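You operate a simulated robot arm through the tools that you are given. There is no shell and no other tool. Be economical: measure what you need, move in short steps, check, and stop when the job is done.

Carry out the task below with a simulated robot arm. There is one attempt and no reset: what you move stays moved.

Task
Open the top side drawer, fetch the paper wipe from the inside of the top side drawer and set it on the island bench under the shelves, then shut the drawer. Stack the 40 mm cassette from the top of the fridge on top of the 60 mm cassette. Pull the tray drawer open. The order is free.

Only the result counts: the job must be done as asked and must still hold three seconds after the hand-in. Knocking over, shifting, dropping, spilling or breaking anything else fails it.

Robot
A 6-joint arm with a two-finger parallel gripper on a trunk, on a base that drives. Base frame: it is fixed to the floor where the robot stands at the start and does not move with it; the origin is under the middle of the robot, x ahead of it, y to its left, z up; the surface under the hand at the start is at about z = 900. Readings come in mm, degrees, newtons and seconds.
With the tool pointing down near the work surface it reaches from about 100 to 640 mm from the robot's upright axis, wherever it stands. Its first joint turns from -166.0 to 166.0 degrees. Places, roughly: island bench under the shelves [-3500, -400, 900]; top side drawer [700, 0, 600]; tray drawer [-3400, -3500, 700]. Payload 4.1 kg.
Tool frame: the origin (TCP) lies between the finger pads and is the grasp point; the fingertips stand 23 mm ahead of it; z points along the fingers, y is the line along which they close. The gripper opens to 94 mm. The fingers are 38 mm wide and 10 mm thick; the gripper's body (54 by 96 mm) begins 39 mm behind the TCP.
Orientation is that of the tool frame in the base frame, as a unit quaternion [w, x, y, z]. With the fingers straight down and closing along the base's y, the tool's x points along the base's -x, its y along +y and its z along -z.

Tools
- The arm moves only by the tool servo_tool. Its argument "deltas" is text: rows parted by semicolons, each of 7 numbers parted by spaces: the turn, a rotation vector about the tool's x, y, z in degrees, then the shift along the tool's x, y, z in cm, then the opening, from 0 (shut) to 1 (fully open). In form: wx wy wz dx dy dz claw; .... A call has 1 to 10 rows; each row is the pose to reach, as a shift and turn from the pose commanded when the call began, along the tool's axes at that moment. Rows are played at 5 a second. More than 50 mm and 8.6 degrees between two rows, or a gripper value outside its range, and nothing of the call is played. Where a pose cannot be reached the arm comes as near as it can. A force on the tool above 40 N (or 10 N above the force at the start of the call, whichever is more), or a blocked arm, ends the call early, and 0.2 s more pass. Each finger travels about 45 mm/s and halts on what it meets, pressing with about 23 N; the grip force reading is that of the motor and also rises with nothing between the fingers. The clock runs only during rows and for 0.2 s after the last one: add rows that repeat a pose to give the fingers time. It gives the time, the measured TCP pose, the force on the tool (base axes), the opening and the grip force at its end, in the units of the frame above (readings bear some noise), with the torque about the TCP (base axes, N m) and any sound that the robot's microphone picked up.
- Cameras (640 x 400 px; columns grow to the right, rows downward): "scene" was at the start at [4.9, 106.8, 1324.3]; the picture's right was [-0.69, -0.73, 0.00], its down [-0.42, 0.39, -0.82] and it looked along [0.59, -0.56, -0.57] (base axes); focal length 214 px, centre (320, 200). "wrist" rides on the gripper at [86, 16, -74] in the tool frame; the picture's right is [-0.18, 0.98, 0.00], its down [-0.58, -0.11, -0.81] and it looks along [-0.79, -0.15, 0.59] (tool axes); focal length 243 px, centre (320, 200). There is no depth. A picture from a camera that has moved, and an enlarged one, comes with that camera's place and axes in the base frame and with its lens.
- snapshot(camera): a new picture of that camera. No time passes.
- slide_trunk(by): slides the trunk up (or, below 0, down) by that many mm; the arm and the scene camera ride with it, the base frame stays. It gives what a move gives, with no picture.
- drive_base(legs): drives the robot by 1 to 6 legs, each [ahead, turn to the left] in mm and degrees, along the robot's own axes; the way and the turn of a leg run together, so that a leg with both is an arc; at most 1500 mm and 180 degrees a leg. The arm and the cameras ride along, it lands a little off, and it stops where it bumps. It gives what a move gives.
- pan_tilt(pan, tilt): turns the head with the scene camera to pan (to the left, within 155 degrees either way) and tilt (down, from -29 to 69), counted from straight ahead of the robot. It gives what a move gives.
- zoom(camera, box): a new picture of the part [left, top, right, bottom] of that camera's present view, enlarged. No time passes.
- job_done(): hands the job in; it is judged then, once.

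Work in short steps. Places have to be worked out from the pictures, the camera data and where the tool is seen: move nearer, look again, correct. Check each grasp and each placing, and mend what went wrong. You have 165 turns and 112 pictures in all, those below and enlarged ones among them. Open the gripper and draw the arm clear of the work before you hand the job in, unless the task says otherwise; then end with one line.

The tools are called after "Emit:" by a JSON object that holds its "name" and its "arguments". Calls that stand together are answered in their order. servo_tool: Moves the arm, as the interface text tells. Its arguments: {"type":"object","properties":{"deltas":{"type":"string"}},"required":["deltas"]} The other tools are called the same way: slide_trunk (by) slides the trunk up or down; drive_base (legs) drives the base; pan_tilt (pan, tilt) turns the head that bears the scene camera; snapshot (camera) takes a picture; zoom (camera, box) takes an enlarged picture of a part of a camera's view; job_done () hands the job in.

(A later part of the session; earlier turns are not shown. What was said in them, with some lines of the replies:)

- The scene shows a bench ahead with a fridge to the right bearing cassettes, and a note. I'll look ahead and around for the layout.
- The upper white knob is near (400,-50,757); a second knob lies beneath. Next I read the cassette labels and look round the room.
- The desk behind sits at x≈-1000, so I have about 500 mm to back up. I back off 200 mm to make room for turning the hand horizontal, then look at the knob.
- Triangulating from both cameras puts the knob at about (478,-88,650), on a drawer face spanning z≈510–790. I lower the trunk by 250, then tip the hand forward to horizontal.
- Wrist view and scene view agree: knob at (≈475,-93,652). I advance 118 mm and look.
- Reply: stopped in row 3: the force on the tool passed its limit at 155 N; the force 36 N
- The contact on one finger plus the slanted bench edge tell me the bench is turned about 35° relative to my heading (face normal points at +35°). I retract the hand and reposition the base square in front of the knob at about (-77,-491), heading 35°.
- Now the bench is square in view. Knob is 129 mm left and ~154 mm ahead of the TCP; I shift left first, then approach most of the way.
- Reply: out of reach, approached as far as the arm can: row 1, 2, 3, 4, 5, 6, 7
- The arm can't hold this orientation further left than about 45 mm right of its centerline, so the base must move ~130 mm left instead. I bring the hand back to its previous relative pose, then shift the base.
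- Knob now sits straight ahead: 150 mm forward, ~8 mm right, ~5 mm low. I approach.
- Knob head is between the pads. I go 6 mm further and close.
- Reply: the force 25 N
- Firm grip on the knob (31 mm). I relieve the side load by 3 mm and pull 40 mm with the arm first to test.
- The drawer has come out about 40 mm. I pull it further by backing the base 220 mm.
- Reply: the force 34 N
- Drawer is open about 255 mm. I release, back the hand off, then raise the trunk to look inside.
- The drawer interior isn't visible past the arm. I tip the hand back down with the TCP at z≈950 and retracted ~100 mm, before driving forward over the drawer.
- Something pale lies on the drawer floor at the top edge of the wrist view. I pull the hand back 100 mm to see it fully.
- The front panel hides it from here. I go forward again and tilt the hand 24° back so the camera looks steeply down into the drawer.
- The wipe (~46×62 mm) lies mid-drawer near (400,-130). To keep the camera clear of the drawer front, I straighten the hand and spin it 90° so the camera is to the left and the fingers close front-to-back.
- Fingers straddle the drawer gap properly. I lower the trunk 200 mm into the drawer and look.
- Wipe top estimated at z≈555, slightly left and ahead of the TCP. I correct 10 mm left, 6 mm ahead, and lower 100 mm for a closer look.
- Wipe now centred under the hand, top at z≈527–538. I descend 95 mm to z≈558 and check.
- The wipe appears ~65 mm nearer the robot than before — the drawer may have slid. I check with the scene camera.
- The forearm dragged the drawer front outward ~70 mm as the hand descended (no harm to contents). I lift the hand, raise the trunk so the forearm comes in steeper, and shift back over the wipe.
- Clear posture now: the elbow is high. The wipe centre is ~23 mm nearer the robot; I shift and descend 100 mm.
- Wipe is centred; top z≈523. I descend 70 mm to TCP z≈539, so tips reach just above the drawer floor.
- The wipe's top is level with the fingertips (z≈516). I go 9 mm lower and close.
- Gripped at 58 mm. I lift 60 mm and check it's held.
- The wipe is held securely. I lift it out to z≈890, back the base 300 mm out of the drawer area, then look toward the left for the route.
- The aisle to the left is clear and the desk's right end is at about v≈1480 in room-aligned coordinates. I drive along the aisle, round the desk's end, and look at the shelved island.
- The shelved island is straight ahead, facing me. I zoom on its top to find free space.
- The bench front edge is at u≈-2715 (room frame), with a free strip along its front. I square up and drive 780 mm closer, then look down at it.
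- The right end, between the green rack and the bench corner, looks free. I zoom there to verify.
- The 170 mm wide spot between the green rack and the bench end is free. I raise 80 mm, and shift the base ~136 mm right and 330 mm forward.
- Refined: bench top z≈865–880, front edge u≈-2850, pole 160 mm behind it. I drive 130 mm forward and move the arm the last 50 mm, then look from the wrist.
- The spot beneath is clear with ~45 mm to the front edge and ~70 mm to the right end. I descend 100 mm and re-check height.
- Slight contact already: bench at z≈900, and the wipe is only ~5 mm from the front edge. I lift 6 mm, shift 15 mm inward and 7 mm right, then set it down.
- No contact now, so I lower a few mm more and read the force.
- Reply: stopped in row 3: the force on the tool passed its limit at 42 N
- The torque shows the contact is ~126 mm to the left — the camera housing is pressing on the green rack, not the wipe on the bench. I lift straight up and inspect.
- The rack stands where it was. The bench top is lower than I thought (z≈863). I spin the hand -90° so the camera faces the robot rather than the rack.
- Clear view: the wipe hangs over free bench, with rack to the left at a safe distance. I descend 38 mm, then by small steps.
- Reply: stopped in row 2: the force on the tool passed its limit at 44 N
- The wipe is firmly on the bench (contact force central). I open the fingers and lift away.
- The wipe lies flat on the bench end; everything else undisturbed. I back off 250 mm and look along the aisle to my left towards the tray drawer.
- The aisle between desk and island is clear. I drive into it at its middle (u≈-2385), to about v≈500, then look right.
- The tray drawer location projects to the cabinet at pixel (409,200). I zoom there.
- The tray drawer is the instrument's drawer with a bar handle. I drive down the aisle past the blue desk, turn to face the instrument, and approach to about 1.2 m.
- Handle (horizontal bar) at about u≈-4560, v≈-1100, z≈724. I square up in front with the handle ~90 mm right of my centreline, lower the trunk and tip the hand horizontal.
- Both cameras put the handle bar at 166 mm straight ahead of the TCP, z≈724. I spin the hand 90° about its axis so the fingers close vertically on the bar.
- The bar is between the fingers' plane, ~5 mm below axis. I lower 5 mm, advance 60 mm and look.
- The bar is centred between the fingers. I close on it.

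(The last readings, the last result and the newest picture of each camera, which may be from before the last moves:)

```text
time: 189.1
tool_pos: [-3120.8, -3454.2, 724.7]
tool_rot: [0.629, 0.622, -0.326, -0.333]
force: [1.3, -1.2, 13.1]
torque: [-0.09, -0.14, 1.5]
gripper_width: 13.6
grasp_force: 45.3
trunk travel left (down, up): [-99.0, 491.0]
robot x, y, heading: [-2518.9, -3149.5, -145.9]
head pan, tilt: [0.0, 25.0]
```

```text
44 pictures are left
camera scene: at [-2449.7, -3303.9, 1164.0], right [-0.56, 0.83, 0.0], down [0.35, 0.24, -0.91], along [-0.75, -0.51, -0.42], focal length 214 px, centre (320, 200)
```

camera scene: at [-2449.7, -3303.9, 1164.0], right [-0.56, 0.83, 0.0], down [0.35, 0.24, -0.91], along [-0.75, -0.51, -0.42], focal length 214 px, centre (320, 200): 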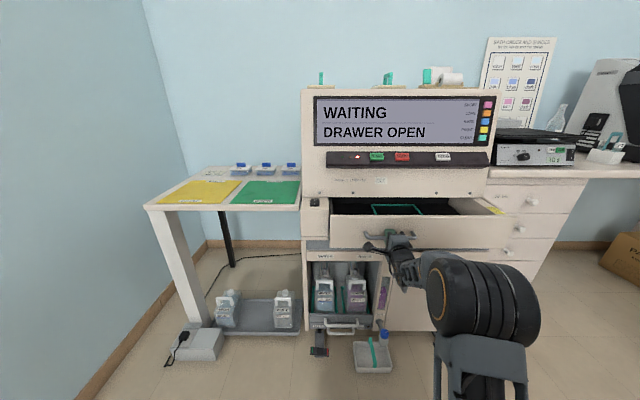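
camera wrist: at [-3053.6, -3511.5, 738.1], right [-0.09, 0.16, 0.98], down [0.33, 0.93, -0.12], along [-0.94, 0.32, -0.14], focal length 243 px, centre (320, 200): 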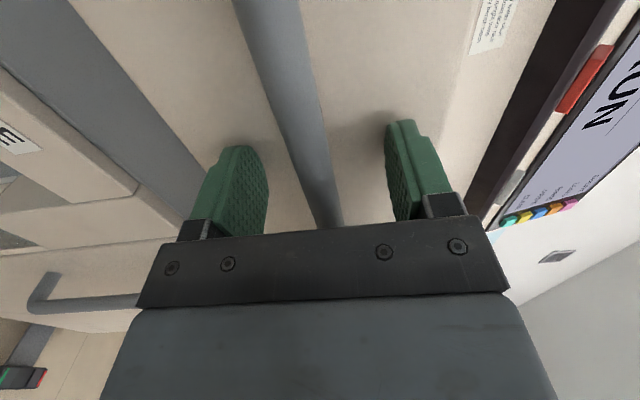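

The display changed to "DRAWER OPEN". I pull it further by backing the base 200 mm.

Emit:
{"name": "drive_base", "arguments": {"legs": [[-200, 0]]}}

Emit:
{"name": "snapshot", "arguments": {"camera": "scene"}}

```text
time: 190.8
tool_pos: [-2963.2, -3349.6, 724.4]
tool_rot: [0.631, 0.62, -0.327, -0.332]
force: [-4.6, -3.0, -2.1]
torque: [-0.09, 0.01, -0.08]
gripper_width: 13.8
grasp_force: 44.8
trunk travel left (down, up): [-99.0, 491.0]
robot x, y, heading: [-2358.1, -3045.9, -146.0]
head pan, tilt: [0.0, 25.0]
stopped in leg 1: the force on the tool passed its limit at 80 N (the readings are from after the stop); the commanded pose is now the measured one
```

```text
43 pictures are left
camera scene: at [-2291.9, -3197.4, 1163.9], right [-0.56, 0.83, 0.0], down [0.35, 0.24, -0.91], along [-0.75, -0.51, -0.42], focal length 214 px, centre (320, 200)
```

scene: 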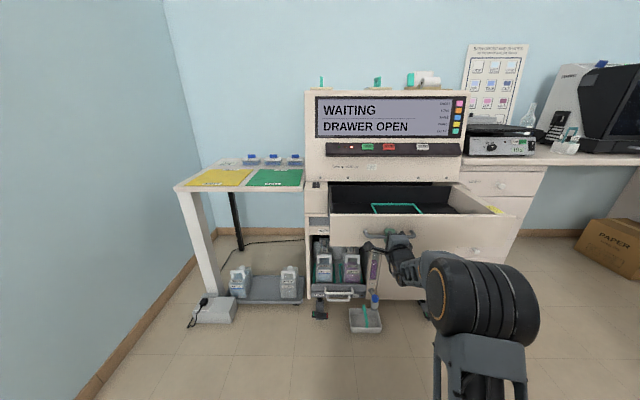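

The drawer hit its end stop (fully open, ~240 mm). I release the handle and back the hand away.

Emit:
{"name": "servo_tool", "arguments": {"deltas": "0 0 0 0 0 0.2 0.7;0 0 0 0 0 0.2 0.7;0 0 0 0 0 0.2 0.7;0 0 0 0 0 0.2 0.7;0 0 0 0 0 0.2 0.7;0 0 0 0 0 -4 0.7;0 0 0 0 0 -8 0.7;0 0 0 0 0 -8 0.7"}}

Emit:
{"name": "drive_base", "arguments": {"legs": [[-200, 0]]}}

Emit:
{"name": "snapshot", "arguments": {"camera": "scene"}}

```text
time: 192.6
tool_pos: [-2896.2, -3302.7, 726.0]
tool_rot: [0.632, 0.621, -0.325, -0.331]
force: [0.0, -0.8, -0.4]
torque: [0.0, 0.02, 0.0]
gripper_width: 66.1
grasp_force: 0.1
trunk travel left (down, up): [-99.0, 491.0]
robot x, y, heading: [-2358.4, -3039.8, -146.0]
head pan, tilt: [0.0, 25.0]
```

```text
time: 194.2
tool_pos: [-2733.6, -3193.5, 725.5]
tool_rot: [0.631, 0.621, -0.326, -0.331]
force: [0.4, 0.1, -0.9]
torque: [-0.02, -0.01, 0.01]
gripper_width: 65.7
grasp_force: 0.0
trunk travel left (down, up): [-99.0, 491.0]
robot x, y, heading: [-2196.8, -2930.1, -146.0]
head pan, tilt: [0.0, 25.0]
```

```text
42 pictures are left
camera scene: at [-2128.8, -3087.2, 1164.0], right [-0.56, 0.83, 0.0], down [0.35, 0.24, -0.91], along [-0.75, -0.51, -0.42], focal length 214 px, centre (320, 200)
```

scene: 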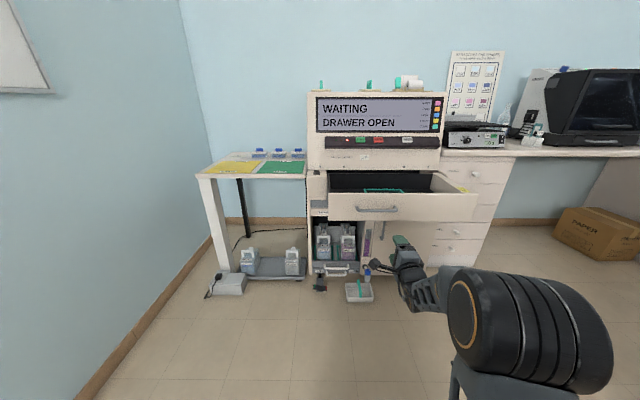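

The tray drawer stays open. I retract the arm 120 mm and drive back around the desk's left end to the front of the side drawer.

Emit:
{"name": "servo_tool", "arguments": {"deltas": "0 0 0 0 0 -4 0.3;0 0 0 0 0 -8 0.2;0 0 0 0 0 -12 0;0 0 0 0 0 -12 0"}}

Emit:
{"name": "drive_base", "arguments": {"legs": [[0, 180], [1400, 0], [1440, 0]]}}

Emit:
{"name": "pan_tilt", "arguments": {"pan": 30, "tilt": 25}}

Emit:
{"name": "snapshot", "arguments": {"camera": "scene"}}

```text
time: 195.2
tool_pos: [-2636.2, -3125.7, 725.1]
tool_rot: [0.632, 0.62, -0.326, -0.332]
force: [-0.5, 0.5, -1.5]
torque: [0.01, 0.0, -0.03]
gripper_width: 0.1
grasp_force: 22.3
trunk travel left (down, up): [-99.0, 491.0]
robot x, y, heading: [-2192.9, -2932.2, -145.9]
head pan, tilt: [0.0, 25.0]
```

```text
time: 216.3
tool_pos: [642.8, -1185.7, 726.1]
tool_rot: [0.338, 0.333, 0.617, 0.628]
force: [0.4, 0.9, -0.1]
torque: [-0.03, 0.0, -0.02]
gripper_width: 0.0
grasp_force: 22.7
trunk travel left (down, up): [-99.0, 491.0]
robot x, y, heading: [198.4, -1365.5, 32.8]
head pan, tilt: [0.0, 25.0]
```

```text
time: 217.3
tool_pos: [642.2, -1185.1, 725.1]
tool_rot: [0.337, 0.332, 0.617, 0.628]
force: [0.5, 0.3, -0.2]
torque: [0.01, -0.01, 0.0]
gripper_width: 0.2
grasp_force: 23.1
trunk travel left (down, up): [-99.0, 491.0]
robot x, y, heading: [201.7, -1368.3, 33.0]
head pan, tilt: [30.0, 25.0]
```

```text
41 pictures are left
camera scene: at [101.8, -1177.9, 1164.0], right [0.89, -0.46, 0.0], down [-0.19, -0.38, -0.91], along [0.41, 0.81, -0.42], focal length 214 px, centre (320, 200)
```

scene: 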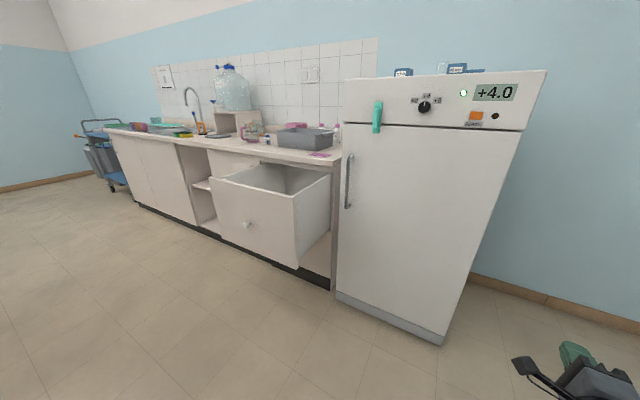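

The drawer is still open as left. I drive along to its front, turn to face it; I'll push the panel with closed fingers just above the knob (z≈725).

Emit:
{"name": "drive_base", "arguments": {"legs": [[0, 91], [989, 0], [0, -90]]}}

Emit:
{"name": "pan_tilt", "arguments": {"pan": 0, "tilt": 40}}

Emit:
{"name": "snapshot", "arguments": {"camera": "scene"}}

```text
time: 230.0
tool_pos: [102.4, -328.7, 726.0]
tool_rot: [0.333, 0.327, 0.62, 0.631]
force: [0.2, -0.8, -0.4]
torque: [-0.01, -0.01, 0.0]
gripper_width: 0.0
grasp_force: 23.2
trunk travel left (down, up): [-99.0, 491.0]
robot x, y, heading: [-338.3, -517.1, 33.9]
head pan, tilt: [30.0, 25.0]
```

```text
time: 231.0
tool_pos: [102.7, -328.0, 726.5]
tool_rot: [0.333, 0.326, 0.62, 0.631]
force: [0.0, 0.4, 0.2]
torque: [-0.03, 0.02, -0.02]
gripper_width: 0.0
grasp_force: 22.9
trunk travel left (down, up): [-99.0, 491.0]
robot x, y, heading: [-335.3, -518.4, 33.9]
head pan, tilt: [0.0, 40.0]
```

```text
40 pictures are left
camera scene: at [-408.0, -366.8, 1140.7], right [0.56, -0.83, 0.0], down [-0.53, -0.36, -0.77], along [0.64, 0.43, -0.64], focal length 214 px, centre (320, 200)
```

scene: 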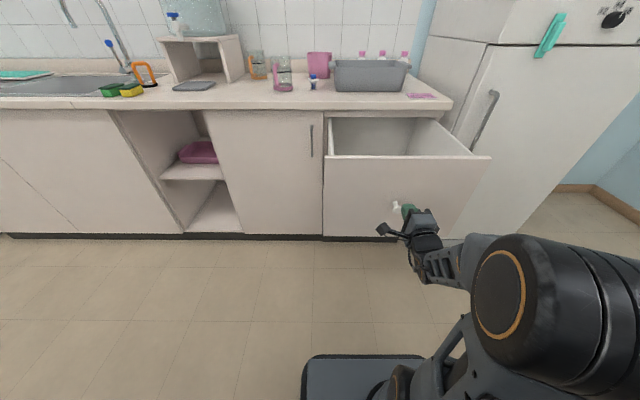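

Fingertips line up just above the knob. I drive forward 400 mm to push the drawer in, then check.

Emit:
{"name": "drive_base", "arguments": {"legs": [[400, 0]]}}

Emit:
{"name": "snapshot", "arguments": {"camera": "scene"}}

```text
time: 233.5
tool_pos: [434.9, -108.3, 725.4]
tool_rot: [0.334, 0.327, 0.62, 0.63]
force: [-0.7, -0.5, -0.4]
torque: [0.02, 0.01, -0.01]
gripper_width: 0.0
grasp_force: 23.1
trunk travel left (down, up): [-99.0, 491.0]
robot x, y, heading: [-5.8, -297.0, 33.5]
head pan, tilt: [0.0, 40.0]
```

```text
39 pictures are left
camera scene: at [-75.7, -144.2, 1140.6], right [0.56, -0.83, 0.0], down [-0.53, -0.36, -0.77], along [0.64, 0.43, -0.64], focal length 214 px, centre (320, 200)
```

scene: 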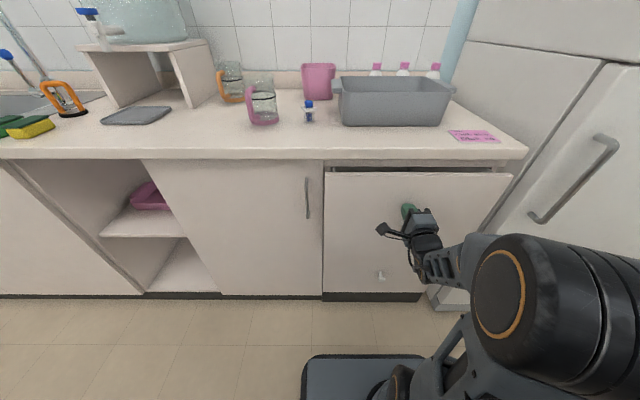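

About 45 mm remains. I push on gently until the force rises.

Emit:
{"name": "drive_base", "arguments": {"legs": [[36, 0]]}}

Emit:
{"name": "servo_tool", "arguments": {"deltas": "0 0 0 0 0 0.5 0;0 0 0 0 0 1 0;0 0 0 0 0 1.5 0;0 0 0 0 0 2 0;0 0 0 0 0 2.5 0;0 0 0 0 0 3 0"}}

Emit:
{"name": "snapshot", "arguments": {"camera": "scene"}}

```text
time: 234.3
tool_pos: [466.2, -87.5, 725.9]
tool_rot: [0.334, 0.328, 0.619, 0.631]
force: [0.5, 0.0, -1.0]
torque: [0.01, -0.02, 0.02]
gripper_width: 0.0
grasp_force: 23.8
trunk travel left (down, up): [-99.0, 491.0]
robot x, y, heading: [24.4, -275.3, 33.7]
head pan, tilt: [0.0, 40.0]
```

```text
time: 235.0
tool_pos: [471.0, -83.3, 726.1]
tool_rot: [0.334, 0.329, 0.619, 0.63]
force: [-19.6, -8.5, 8.0]
torque: [-0.02, -0.11, -0.31]
gripper_width: 0.2
grasp_force: 23.3
trunk travel left (down, up): [-99.0, 491.0]
robot x, y, heading: [24.8, -280.8, 33.8]
head pan, tilt: [0.0, 40.0]
stopped in row 3: the force on the tool passed its limit at 49 N (the readings are from after the stop); the commanded pose is now the measured one
```

```text
38 pictures are left
camera scene: at [-47.4, -124.9, 1140.8], right [0.55, -0.83, 0.0], down [-0.53, -0.36, -0.77], along [0.64, 0.43, -0.64], focal length 214 px, centre (320, 200)
```

scene: 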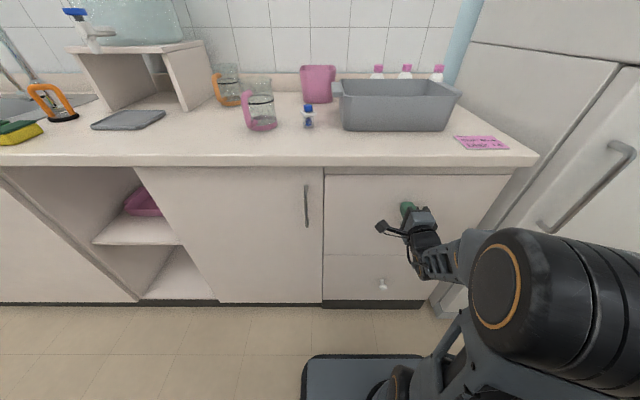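

The drawer is closed (panel reached the same plane as before). I back the hand off, unspin and tip it down again while backing the base.

Emit:
{"name": "servo_tool", "arguments": {"deltas": "0 0 0 0 0 -4 0;0 0 0 0 0 -8 0;0 0 0 0 0 -10 0"}}

Emit:
{"name": "drive_base", "arguments": {"legs": [[-350, 0]]}}

Emit:
{"name": "zoom", "arguments": {"camera": "scene", "box": [290, 80, 510, 250]}}

Emit:
{"name": "slide_trunk", "arguments": {"by": 250}}

Emit:
{"name": "servo_tool", "arguments": {"deltas": "0 0 -8.5 0 0 0 0.5;0 0 -17 0 0 0 0.5;0 0 -25.5 0 0 0 0.5;0 0 -34 0 0 0 0.5;0 0 -42.5 0 0 0 0.5;0 0 -51 0 0 0 0.7;0 0 -59.5 0 0 0 0.9;0 0 -68 0 0 0 1;0 0 -76.5 0 0 0 1;0 0 -85 0 0 0 1"}}

Emit:
{"name": "servo_tool", "arguments": {"deltas": "0 0 -5 0 0 0 1;0 0 -5 0 0 0 1"}}

Emit:
{"name": "servo_tool", "arguments": {"deltas": "0 8.5 0 -0.5 0 -0.5 1; 0 17 0 -1 0 -1 1; 0 25.5 0 -1.5 0 -1.5 1; 0 34 0 -2 0 -2 1; 0 42.5 0 -2.5 0 -2.5 1; 0 51 0 -3 0 -3 1; 0 59.5 0 -3.5 0 -3.5 1; 0 68 0 -4 0 -4 1; 0 76.5 0 -4.5 0 -4.5 1; 0 85 0 -5 0 -5 1"}}

Emit:
{"name": "servo_tool", "arguments": {"deltas": "0 5 0 0 0 0 1;0 5 0 0 0 0 1"}}

```text
time: 235.8
tool_pos: [467.0, -129.3, 739.9]
tool_rot: [0.333, 0.33, 0.621, 0.628]
force: [1.0, -1.5, -0.4]
torque: [-0.01, 0.01, 0.01]
gripper_width: 0.0
grasp_force: 23.1
out of reach, approached as far as the arm can: row 1, 2, 3
trunk travel left (down, up): [-99.0, 491.0]
robot x, y, heading: [25.1, -280.0, 33.5]
head pan, tilt: [0.0, 40.0]
```

```text
time: 238.1
tool_pos: [178.0, -319.9, 739.2]
tool_rot: [0.33, 0.326, 0.623, 0.63]
force: [-1.1, 0.2, -0.9]
torque: [-0.01, 0.03, 0.02]
gripper_width: 0.1
grasp_force: 23.0
trunk travel left (down, up): [-99.0, 491.0]
robot x, y, heading: [-266.3, -472.6, 34.1]
head pan, tilt: [0.0, 40.0]
```

```text
2.35 times, centred on (400, 165) of scene
camera zoom: at [-336.2, -319.4, 1140.6], right [0.56, -0.83, 0.0], down [-0.53, -0.36, -0.77], along [0.63, 0.43, -0.64], focal length 505 px, centre (132, 282)
```

zoom: 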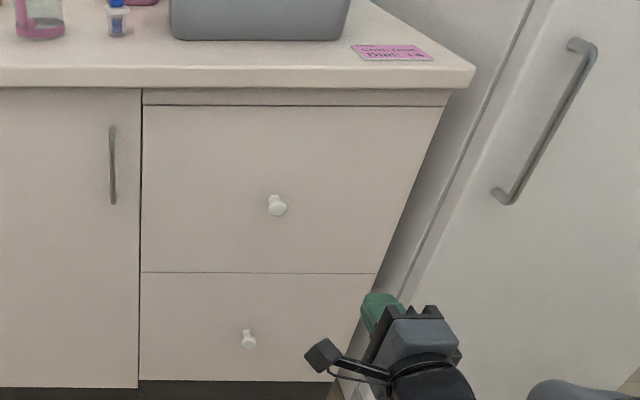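

```text
time: 240.7
tool_pos: [175.8, -320.1, 991.7]
tool_rot: [0.33, 0.326, 0.622, 0.63]
force: [0.4, -0.2, -0.4]
torque: [-0.01, 0.02, -0.02]
gripper_width: 0.0
grasp_force: 22.8
trunk travel left (down, up): [-349.0, 241.0]
robot x, y, heading: [-263.0, -471.1, 34.3]
head pan, tilt: [0.0, 40.0]
```

```text
time: 242.8
tool_pos: [176.7, -320.3, 990.9]
tool_rot: [0.669, -0.181, 0.679, 0.241]
force: [0.6, 1.0, -0.2]
torque: [-0.02, 0.01, 0.03]
gripper_width: 94.3
grasp_force: 0.1
trunk travel left (down, up): [-349.0, 241.0]
robot x, y, heading: [-261.9, -471.3, 34.0]
head pan, tilt: [0.0, 40.0]
```

```text
time: 243.4
tool_pos: [178.5, -320.6, 991.1]
tool_rot: [0.679, -0.21, 0.671, 0.212]
force: [-0.5, -0.6, -0.5]
torque: [0.01, -0.02, 0.02]
gripper_width: 94.2
grasp_force: 0.0
trunk travel left (down, up): [-349.0, 241.0]
robot x, y, heading: [-268.0, -473.1, 34.3]
head pan, tilt: [0.0, 40.0]
```

```text
time: 245.7
tool_pos: [134.3, -349.1, 1039.5]
tool_rot: [0.046, -0.297, 0.954, 0.014]
force: [-0.7, -0.4, -0.2]
torque: [0.01, 0.0, -0.01]
gripper_width: 94.0
grasp_force: 0.0
trunk travel left (down, up): [-349.0, 241.0]
robot x, y, heading: [-266.6, -471.8, 34.3]
head pan, tilt: [0.0, 40.0]
```

```text
time: 246.2
tool_pos: [134.8, -348.0, 1039.5]
tool_rot: [0.006, -0.298, 0.954, 0.001]
force: [0.1, 0.3, 0.3]
torque: [0.0, 0.01, 0.02]
gripper_width: 94.0
grasp_force: 0.1
trunk travel left (down, up): [-349.0, 241.0]
robot x, y, heading: [-265.3, -475.0, 34.3]
head pan, tilt: [0.0, 40.0]
```

The side drawer is flush. Now for the fridge: I raise the trunk fully and look at its top.

Emit:
{"name": "slide_trunk", "arguments": {"by": 235}}

Emit:
{"name": "pan_tilt", "arguments": {"pan": -35, "tilt": 20}}

Emit:
{"name": "snapshot", "arguments": {"camera": "scene"}}

```text
time: 248.7
tool_pos: [136.4, -348.3, 1275.5]
tool_rot: [0.006, -0.299, 0.954, 0.002]
force: [-0.4, 1.0, -0.4]
torque: [-0.01, 0.05, 0.01]
gripper_width: 93.9
grasp_force: 0.0
trunk travel left (down, up): [-584.0, 6.0]
robot x, y, heading: [-265.3, -474.9, 34.0]
head pan, tilt: [0.0, 40.0]
```

```text
time: 249.7
tool_pos: [135.6, -347.8, 1275.5]
tool_rot: [0.006, -0.299, 0.954, 0.001]
force: [0.2, 0.0, 0.7]
torque: [0.0, 0.01, 0.03]
gripper_width: 94.0
grasp_force: 0.0
trunk travel left (down, up): [-584.0, 6.0]
robot x, y, heading: [-262.1, -472.9, 34.0]
head pan, tilt: [-35.0, 20.0]
```

```text
36 pictures are left
camera scene: at [-313.4, -368.4, 1657.0], right [-0.01, -1.0, 0.0], down [-0.34, 0.0, -0.94], along [0.94, -0.01, -0.34], focal length 214 px, centre (320, 200)
```

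scene: 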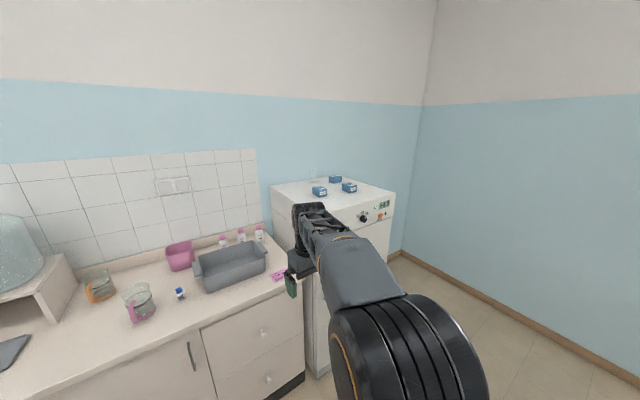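

Emit:
{"name": "zoom", "arguments": {"camera": "scene", "box": [260, 160, 400, 230]}}

```text
4.57 times, centred on (330, 195) of scene
camera zoom: at [-313.4, -368.4, 1657.0], right [-0.01, -1.0, 0.0], down [-0.34, 0.0, -0.94], along [0.94, -0.01, -0.34], focal length 980 px, centre (274, 223)
```

zoom: 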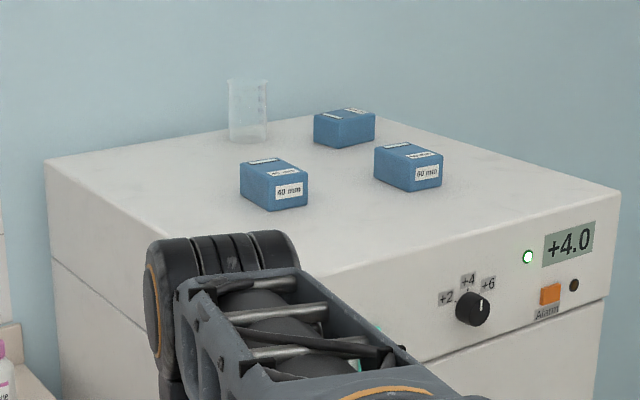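

Left cassette reads 40 mm; I zoom tighter to verify the right label and the third.

Emit:
{"name": "zoom", "arguments": {"camera": "scene", "box": [310, 170, 362, 202]}}

```text
12.31 times, centred on (336, 186) of scene
camera zoom: at [-313.4, -368.4, 1657.0], right [-0.01, -1.0, 0.0], down [-0.34, 0.0, -0.94], along [0.94, -0.01, -0.34], focal length 2640 px, centre (123, 372)
```

zoom: 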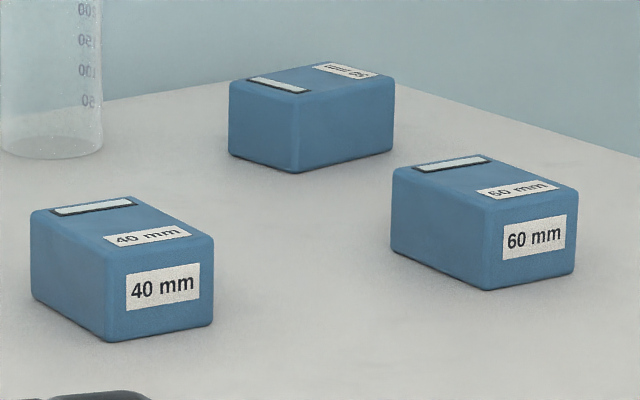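

Confirmed: 40 mm cassette left (~(928,-380)), 60 mm right (~(1002,-570)), fridge top z≈1240. I raise the hand to z≈1365 and drive to the fridge front via a square path.

Emit:
{"name": "servo_tool", "arguments": {"deltas": "0 0 0 0 0 -4 1;0 0 0 0 0 -9 1;0 0 0 0 0 -9 1"}}

Emit:
{"name": "drive_base", "arguments": {"legs": [[0, -90], [537, 0], [0, 90], [300, 0]]}}

Emit:
{"name": "pan_tilt", "arguments": {"pan": -10, "tilt": 30}}

Emit:
{"name": "snapshot", "arguments": {"camera": "scene"}}

Emit:
{"name": "snapshot", "arguments": {"camera": "wrist"}}

```text
time: 250.5
tool_pos: [134.5, -349.9, 1362.4]
tool_rot: [0.006, -0.298, 0.955, 0.002]
force: [0.8, -0.1, -0.8]
torque: [-0.01, -0.01, -0.01]
gripper_width: 94.1
grasp_force: 0.0
trunk travel left (down, up): [-584.0, 6.0]
robot x, y, heading: [-264.2, -469.6, 34.1]
head pan, tilt: [-35.0, 20.0]
```

```text
time: 263.1
tool_pos: [691.8, -661.6, 1363.2]
tool_rot: [0.006, -0.284, 0.959, 0.002]
force: [0.8, 0.4, -0.1]
torque: [-0.05, 0.04, 0.03]
gripper_width: 94.0
grasp_force: 0.0
trunk travel left (down, up): [-584.0, 6.0]
robot x, y, heading: [290.6, -772.4, 32.5]
head pan, tilt: [-35.0, 20.0]
```

```text
time: 264.0
tool_pos: [690.7, -661.4, 1362.3]
tool_rot: [0.006, -0.285, 0.959, 0.002]
force: [0.4, -0.5, 0.1]
torque: [-0.01, 0.02, -0.01]
gripper_width: 93.8
grasp_force: 0.0
trunk travel left (down, up): [-584.0, 6.0]
robot x, y, heading: [290.6, -775.1, 32.7]
head pan, tilt: [-10.0, 30.0]
```

```text
33 pictures are left
camera scene: at [232.7, -630.1, 1641.0], right [0.38, -0.92, 0.0], down [-0.46, -0.19, -0.87], along [0.8, 0.33, -0.5], focal length 214 px, centre (320, 200)
```

scene: 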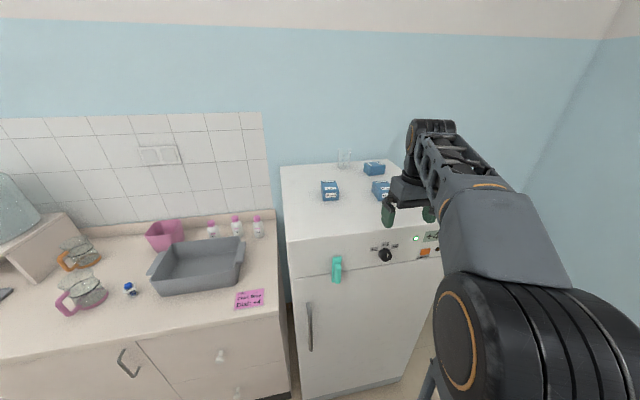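

```text
32 pictures are left
camera wrist: at [607.6, -696.6, 1435.9], right [-0.38, 0.92, 0.0], down [0.54, 0.22, 0.81], along [0.75, 0.31, -0.58], focal length 243 px, centre (320, 200)
```

wrist: 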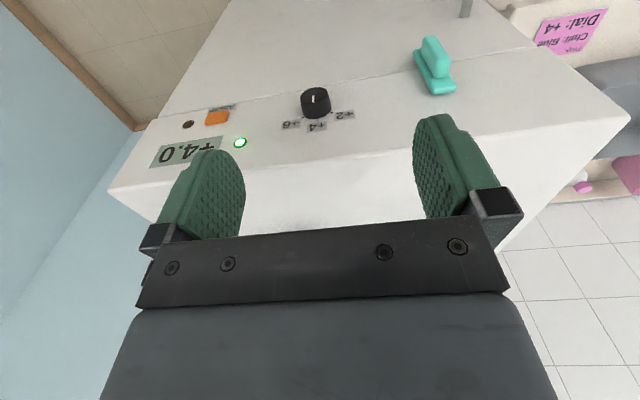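

Now closer; I zoom on the cassettes for precise positions.

Emit:
{"name": "zoom", "arguments": {"camera": "scene", "box": [280, 150, 400, 225]}}

```text
5.33 times, centred on (340, 188) of scene
camera zoom: at [232.7, -630.1, 1641.0], right [0.38, -0.92, 0.0], down [-0.46, -0.19, -0.87], along [0.8, 0.33, -0.5], focal length 1144 px, centre (213, 267)
```

zoom: 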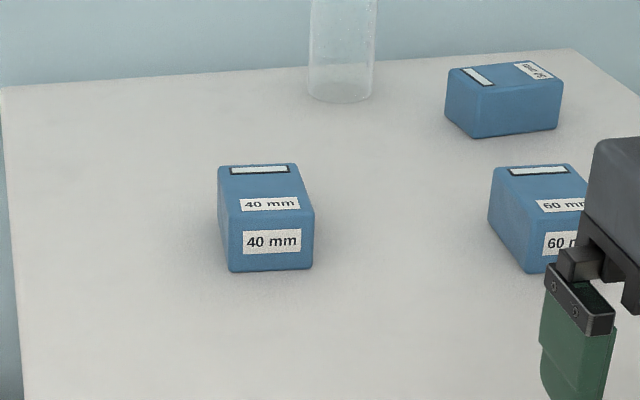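

Estimates: 40 mm centre (909,-390), yaw≈26°; 60 mm centre (987,-576), yaw≈32°; bottoms at z≈1247. I drive 165 mm forward.

Emit:
{"name": "drive_base", "arguments": {"legs": [[165, 1.3]]}}

Emit:
{"name": "snapshot", "arguments": {"camera": "wrist"}}

```text
time: 265.4
tool_pos: [827.1, -560.8, 1362.6]
tool_rot: [0.005, -0.296, 0.955, 0.002]
force: [-0.4, -0.1, 0.0]
torque: [0.0, -0.01, 0.01]
gripper_width: 94.2
grasp_force: 0.0
trunk travel left (down, up): [-584.0, 6.0]
robot x, y, heading: [428.7, -683.0, 34.0]
head pan, tilt: [-10.0, 30.0]
```

```text
30 pictures are left
camera wrist: at [746.0, -596.5, 1435.6], right [-0.4, 0.91, 0.0], down [0.53, 0.23, 0.81], along [0.74, 0.33, -0.58], focal length 243 px, centre (320, 200)
```

wrist: 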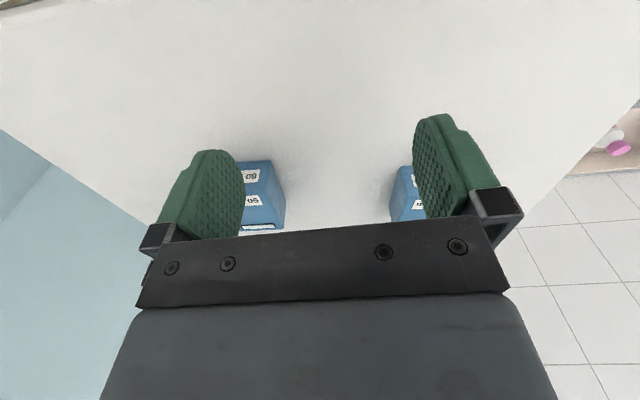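

Now I move the hand over the 40 mm cassette: 160 mm forward, 96 mm left, yaw +8° about the tool axis.

Emit:
{"name": "servo_tool", "arguments": {"deltas": "0 0 2 -3.2 1.9 0 1;0 0 4 -6.4 3.8 0 1;0 0 6 -9.6 5.7 0 1;0 0 8 -12.8 7.7 0 1;0 0 8 -16 9.6 0 1;0 0 8 -16 9.6 0 1"}}

Emit:
{"name": "snapshot", "arguments": {"camera": "wrist"}}

```text
time: 266.8
tool_pos: [905.0, -390.0, 1363.7]
tool_rot: [0.005, -0.23, 0.973, 0.003]
force: [-0.4, 0.4, 0.2]
torque: [0.01, 0.02, 0.02]
gripper_width: 94.1
grasp_force: 0.1
trunk travel left (down, up): [-584.0, 6.0]
robot x, y, heading: [425.7, -680.8, 34.0]
head pan, tilt: [-10.0, 30.0]
```

```text
29 pictures are left
camera wrist: at [818.5, -414.6, 1437.5], right [-0.27, 0.96, 0.0], down [0.56, 0.16, 0.81], along [0.78, 0.22, -0.58], focal length 243 px, centre (320, 200)
```

wrist: 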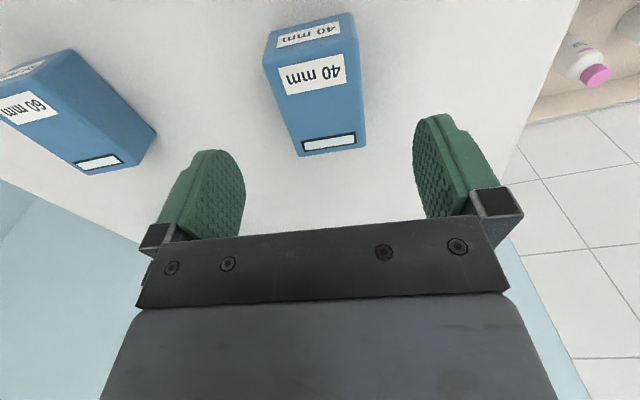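

Alignment is good (yaw matched, ~3 mm left and ~4 mm ahead needed). I descend 82 mm around the cassette.

Emit:
{"name": "servo_tool", "arguments": {"deltas": "0 0 0 -0.4 0.3 3 1;0 0 0 -0.4 0.3 6 1;0 0 0 -0.4 0.3 8.2 1;0 0 0 -0.4 0.3 8.2 1"}}

Emit:
{"name": "snapshot", "arguments": {"camera": "wrist"}}

```text
time: 267.8
tool_pos: [906.7, -385.5, 1282.2]
tool_rot: [0.006, -0.229, 0.973, 0.002]
force: [0.0, 0.1, 0.3]
torque: [-0.01, 0.02, 0.04]
gripper_width: 94.0
grasp_force: 0.0
trunk travel left (down, up): [-584.0, 6.0]
robot x, y, heading: [431.7, -681.0, 33.9]
head pan, tilt: [-10.0, 30.0]
```

```text
28 pictures are left
camera wrist: at [820.5, -410.6, 1355.7], right [-0.27, 0.96, 0.0], down [0.56, 0.16, 0.81], along [0.78, 0.22, -0.58], focal length 243 px, centre (320, 200)
```

wrist: 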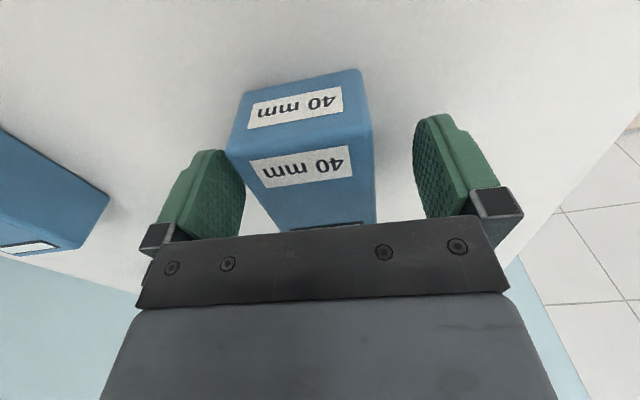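

Cassette is centred between the fingers, tips just above the fridge top. I close on it.

Emit:
{"name": "servo_tool", "arguments": {"deltas": "0 0 0 0 0 0 0.35;0 0 0 0 0 0 0.35;0 0 0 0 0 0 0.35;0 0 0 0 0 0 0.35;0 0 0 0 0 0 0.35"}}

Emit:
{"name": "servo_tool", "arguments": {"deltas": "0 0 0 0 0 -2 0.35;0 0 0 0 0 -5 0.35;0 0 0 0 0 -8 0.35;0 0 0 0 0 -8 0.35"}}

Emit:
{"name": "snapshot", "arguments": {"camera": "wrist"}}

```text
time: 269.0
tool_pos: [906.2, -386.4, 1282.9]
tool_rot: [0.006, -0.229, 0.973, 0.002]
force: [0.8, -1.3, 0.6]
torque: [-0.06, -0.07, -0.04]
gripper_width: 59.8
grasp_force: 23.0
trunk travel left (down, up): [-584.0, 6.0]
robot x, y, heading: [425.2, -680.6, 33.9]
head pan, tilt: [-10.0, 30.0]
```

```text
time: 270.0
tool_pos: [906.9, -387.5, 1364.0]
tool_rot: [0.005, -0.23, 0.973, 0.002]
force: [0.5, -0.3, -1.6]
torque: [-0.03, 0.02, 0.0]
gripper_width: 59.7
grasp_force: 22.6
trunk travel left (down, up): [-584.0, 6.0]
robot x, y, heading: [425.3, -681.4, 33.8]
head pan, tilt: [-10.0, 30.0]
```

```text
27 pictures are left
camera wrist: at [820.8, -411.3, 1436.5], right [-0.27, 0.96, 0.0], down [0.56, 0.16, 0.81], along [0.78, 0.22, -0.58], focal length 243 px, centre (320, 200)
```

wrist: 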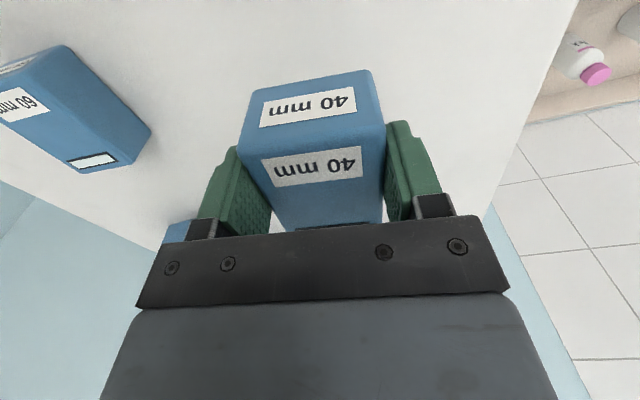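

Held securely at 60 mm. I carry it over the 60 mm cassette (≈204 mm right, 13 mm back, yaw -5.4° about the tool axis).

Emit:
{"name": "servo_tool", "arguments": {"deltas": "0 0 -1 0.2 -4 -0.5 0.35;0 0 -2 0.5 -8 -1 0.35;0 0 -3 0.8 -12 -1 0.35;0 0 -4.5 1.1 -16 -1 0.35;0 0 -5.4 1.3 -20.4 -1 0.35;0 0 -5.4 1.3 -20.4 -1 0.35"}}

Emit:
{"name": "snapshot", "arguments": {"camera": "wrist"}}

Emit:
{"name": "zoom", "arguments": {"camera": "scene", "box": [330, 100, 530, 225]}}

```text
time: 271.4
tool_pos: [985.0, -577.1, 1371.9]
tool_rot: [0.005, -0.276, 0.961, 0.002]
force: [0.0, 0.4, -2.7]
torque: [-0.06, 0.04, 0.0]
gripper_width: 60.0
grasp_force: 23.2
trunk travel left (down, up): [-584.0, 6.0]
robot x, y, heading: [428.4, -683.5, 34.4]
head pan, tilt: [-10.0, 30.0]
```

```text
26 pictures are left
camera wrist: at [901.0, -609.8, 1445.0], right [-0.36, 0.93, 0.0], down [0.54, 0.21, 0.81], along [0.76, 0.3, -0.58], focal length 243 px, centre (320, 200)
```

wrist: 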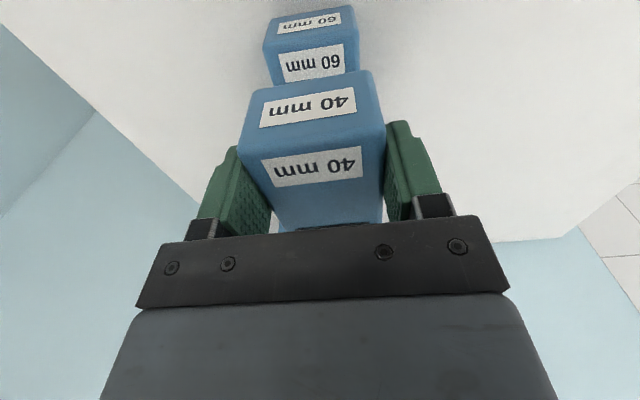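

```text
3.20 times, centred on (430, 162) of scene
camera zoom: at [368.5, -539.6, 1641.0], right [0.41, -0.91, 0.0], down [-0.46, -0.2, -0.87], along [0.79, 0.35, -0.5], focal length 686 px, centre (-32, 320)
```

zoom: 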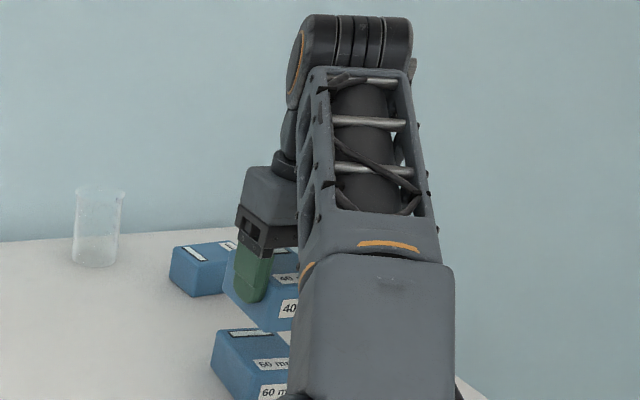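

The 60 mm cassette is right below and aligned in yaw; I need ~3 mm ahead and ~2 mm left. I descend 38 mm and check.

Emit:
{"name": "servo_tool", "arguments": {"deltas": "0 0 0 -0.3 0.2 2 0.35;0 0 0 -0.3 0.2 3.8 0.35;0 0 0 -0.3 0.2 3.8 0.35"}}

Emit:
{"name": "snapshot", "arguments": {"camera": "wrist"}}

```text
time: 272.2
tool_pos: [987.1, -573.5, 1334.5]
tool_rot: [0.006, -0.274, 0.962, 0.003]
force: [-0.1, -0.2, -3.1]
torque: [0.0, 0.03, 0.05]
gripper_width: 59.6
grasp_force: 23.3
trunk travel left (down, up): [-584.0, 6.0]
robot x, y, heading: [428.7, -682.9, 34.2]
head pan, tilt: [-10.0, 30.0]
```

```text
24 pictures are left
camera wrist: at [904.5, -605.1, 1407.0], right [-0.36, 0.93, 0.0], down [0.54, 0.21, 0.81], along [0.76, 0.3, -0.58], focal length 243 px, centre (320, 200)
```

wrist: 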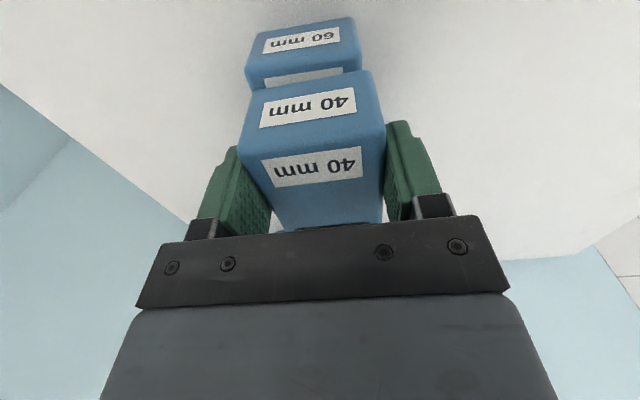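

The upper box is ~3.5 mm too far left in the picture sense (+y); x matches with a gap of ~8 mm. I correct and lower 6 mm, then by millimetres.

Emit:
{"name": "servo_tool", "arguments": {"deltas": "0 0 0 0 -0.35 0 0.35;0 0 0 0 -0.35 0.3 0.35;0 0 0 0 -0.35 0.6 0.35;0 0 0 0 -0.35 0.6 0.35"}}

Emit:
{"name": "snapshot", "arguments": {"camera": "wrist"}}

```text
time: 273.2
tool_pos: [989.2, -574.0, 1328.7]
tool_rot: [0.006, -0.275, 0.961, 0.002]
force: [1.5, 0.6, 4.5]
torque: [-0.03, 0.15, -0.02]
gripper_width: 59.7
grasp_force: 23.2
trunk travel left (down, up): [-584.0, 6.0]
robot x, y, heading: [427.2, -682.7, 34.3]
head pan, tilt: [-10.0, 30.0]
```

```text
23 pictures are left
camera wrist: at [906.1, -607.1, 1401.6], right [-0.36, 0.93, 0.0], down [0.54, 0.21, 0.81], along [0.76, 0.3, -0.58], focal length 243 px, centre (320, 200)
```

wrist: 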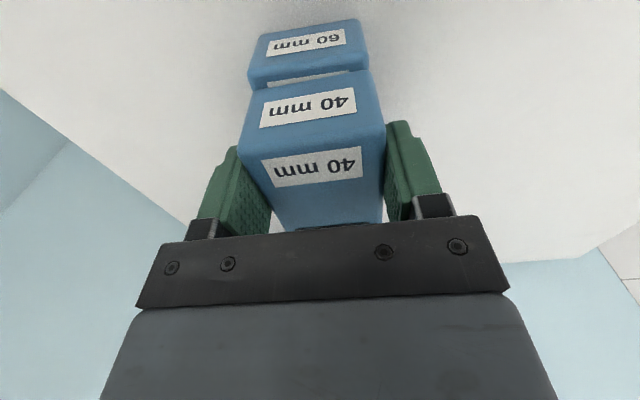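

Contact, but the upper box sits ~7 mm too far back (a strip of the lower top shows). I lift 5 mm, shift 6 mm toward the robot, and lower again.

Emit:
{"name": "servo_tool", "arguments": {"deltas": "0 0 0 0 0 -0.5 0.35;0 0 0 0.6 0 -0.5 0.35;0 0 0 0.6 0 -0.1 0.35;0 0 0 0.6 0 0.1 0.35;0 0 0 0.6 0 0.1 0.35"}}

Emit:
{"name": "zoom", "arguments": {"camera": "wrist", "box": [200, 0, 440, 150]}}

```text
time: 274.4
tool_pos: [985.2, -578.3, 1329.4]
tool_rot: [0.007, -0.275, 0.961, 0.002]
force: [3.2, 0.9, 13.3]
torque: [-0.06, 0.23, 0.03]
gripper_width: 59.5
grasp_force: 23.1
trunk travel left (down, up): [-584.0, 6.0]
robot x, y, heading: [426.5, -679.8, 34.2]
head pan, tilt: [-10.0, 30.0]
```

```text
2.67 times, centred on (320, 75) of wrist
camera zoom: at [900.5, -609.9, 1401.4], right [-0.36, 0.93, 0.0], down [0.54, 0.21, 0.81], along [0.76, 0.3, -0.58], focal length 647 px, centre (320, 533)
```

zoom: 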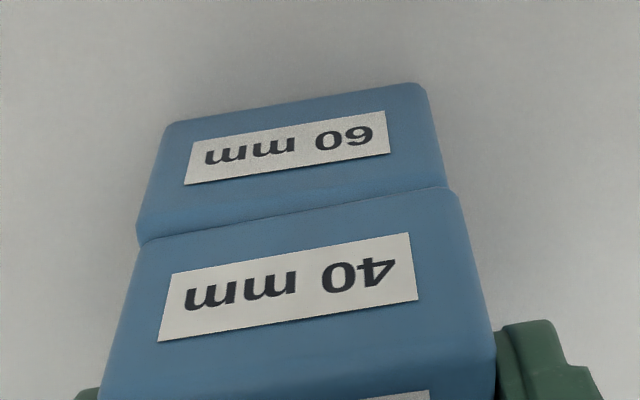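

The boxes are flush and in contact. I open and lift straight away.

Emit:
{"name": "servo_tool", "arguments": {"deltas": "0 0 0 0 0 -0.05 0.75;0 0 0 0 0 -0.05 0.85;0 0 0 0 0 -0.05 0.95;0 0 0 0 0 -0.05 0.95;0 0 0 0 0 -0.05 0.95;0 0 0 0 0 -2 0.95;0 0 0 0 0 -5 0.95;0 0 0 0 0 -8 0.95;0 0 0 0 0 -8 0.95"}}

Emit:
{"name": "snapshot", "arguments": {"camera": "wrist"}}

```text
time: 276.4
tool_pos: [969.1, -581.0, 1393.1]
tool_rot: [0.005, -0.275, 0.961, 0.002]
force: [-0.2, 0.7, -0.9]
torque: [-0.01, 0.06, 0.01]
gripper_width: 89.2
grasp_force: 0.0
out of reach, approached as far as the arm can: row 8, 9
trunk travel left (down, up): [-584.0, 6.0]
robot x, y, heading: [430.4, -684.9, 34.1]
head pan, tilt: [-10.0, 30.0]
```

```text
21 pictures are left
camera wrist: at [885.5, -612.7, 1466.2], right [-0.36, 0.93, 0.0], down [0.54, 0.21, 0.81], along [0.76, 0.3, -0.58], focal length 243 px, centre (320, 200)
```

wrist: 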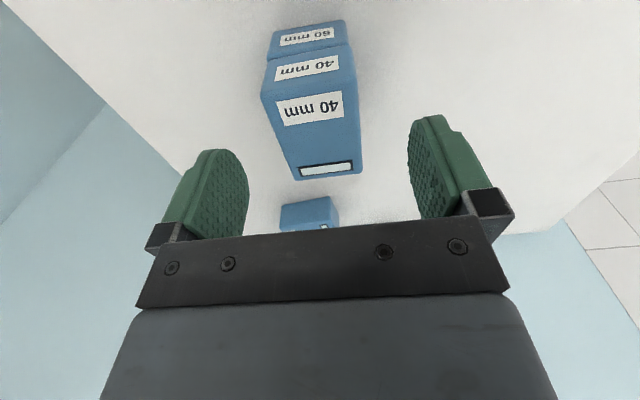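

Stacked neatly. I drive back 400 mm, clear of the fridge, and take a final look.

Emit:
{"name": "drive_base", "arguments": {"legs": [[-420, 0]]}}

Emit:
{"name": "pan_tilt", "arguments": {"pan": 0, "tilt": 30}}

Emit:
{"name": "snapshot", "arguments": {"camera": "scene"}}

Emit:
{"name": "zoom", "arguments": {"camera": "scene", "box": [260, 100, 400, 200]}}

```text
time: 279.0
tool_pos: [622.6, -815.4, 1394.0]
tool_rot: [0.007, -0.274, 0.962, 0.001]
force: [-1.6, 0.0, 0.0]
torque: [0.0, 0.01, -0.01]
gripper_width: 89.3
grasp_force: 0.1
trunk travel left (down, up): [-584.0, 6.0]
robot x, y, heading: [83.8, -916.3, 34.1]
head pan, tilt: [-10.0, 30.0]
```

```text
time: 279.7
tool_pos: [622.3, -815.4, 1392.8]
tool_rot: [0.006, -0.274, 0.962, 0.001]
force: [-0.4, -0.3, 0.2]
torque: [-0.03, 0.0, 0.01]
gripper_width: 89.4
grasp_force: 0.0
trunk travel left (down, up): [-584.0, 6.0]
robot x, y, heading: [79.6, -912.8, 34.2]
head pan, tilt: [0.0, 30.0]
```

```text
20 pictures are left
camera scene: at [15.1, -759.4, 1641.0], right [0.56, -0.83, 0.0], down [-0.41, -0.28, -0.87], along [0.72, 0.48, -0.5], focal length 214 px, centre (320, 200)
```

scene: 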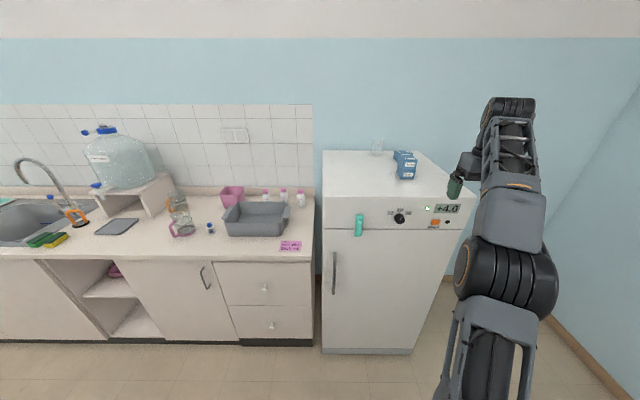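

```text
4.00 times, centred on (330, 150) of scene
camera zoom: at [15.1, -759.4, 1641.0], right [0.56, -0.83, 0.0], down [-0.41, -0.28, -0.87], along [0.72, 0.48, -0.5], focal length 858 px, centre (280, 400)
```

zoom: 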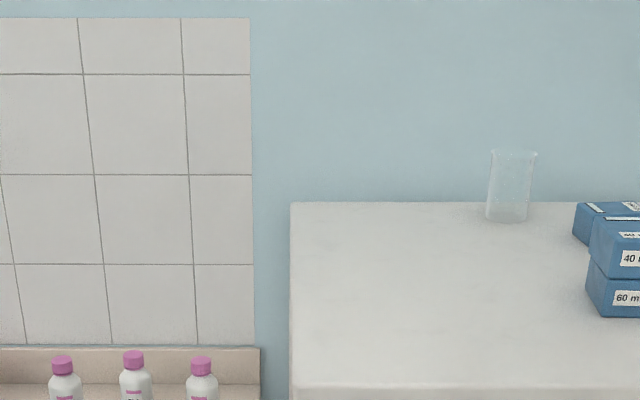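

The final views show the side drawer shut and the 40 mm cassette stacked on the 60 mm one. The wipe was last seen on the island bench and the tray drawer last seen open. The gripper is open and clear of the work, so I hand the job in.

Emit:
{"name": "job_done", "arguments": {}}

```text
The job is handed in.
```

The job is handed in: the wipe is on the island bench and the top side drawer is shut. The 40 mm cassette is stacked on the 60 mm cassette, and the tray drawer is open. While I was placing the wipe, the wrist camera pressed on the green rack beside it (about 42 N). The rack looked undisturbed afterwards.
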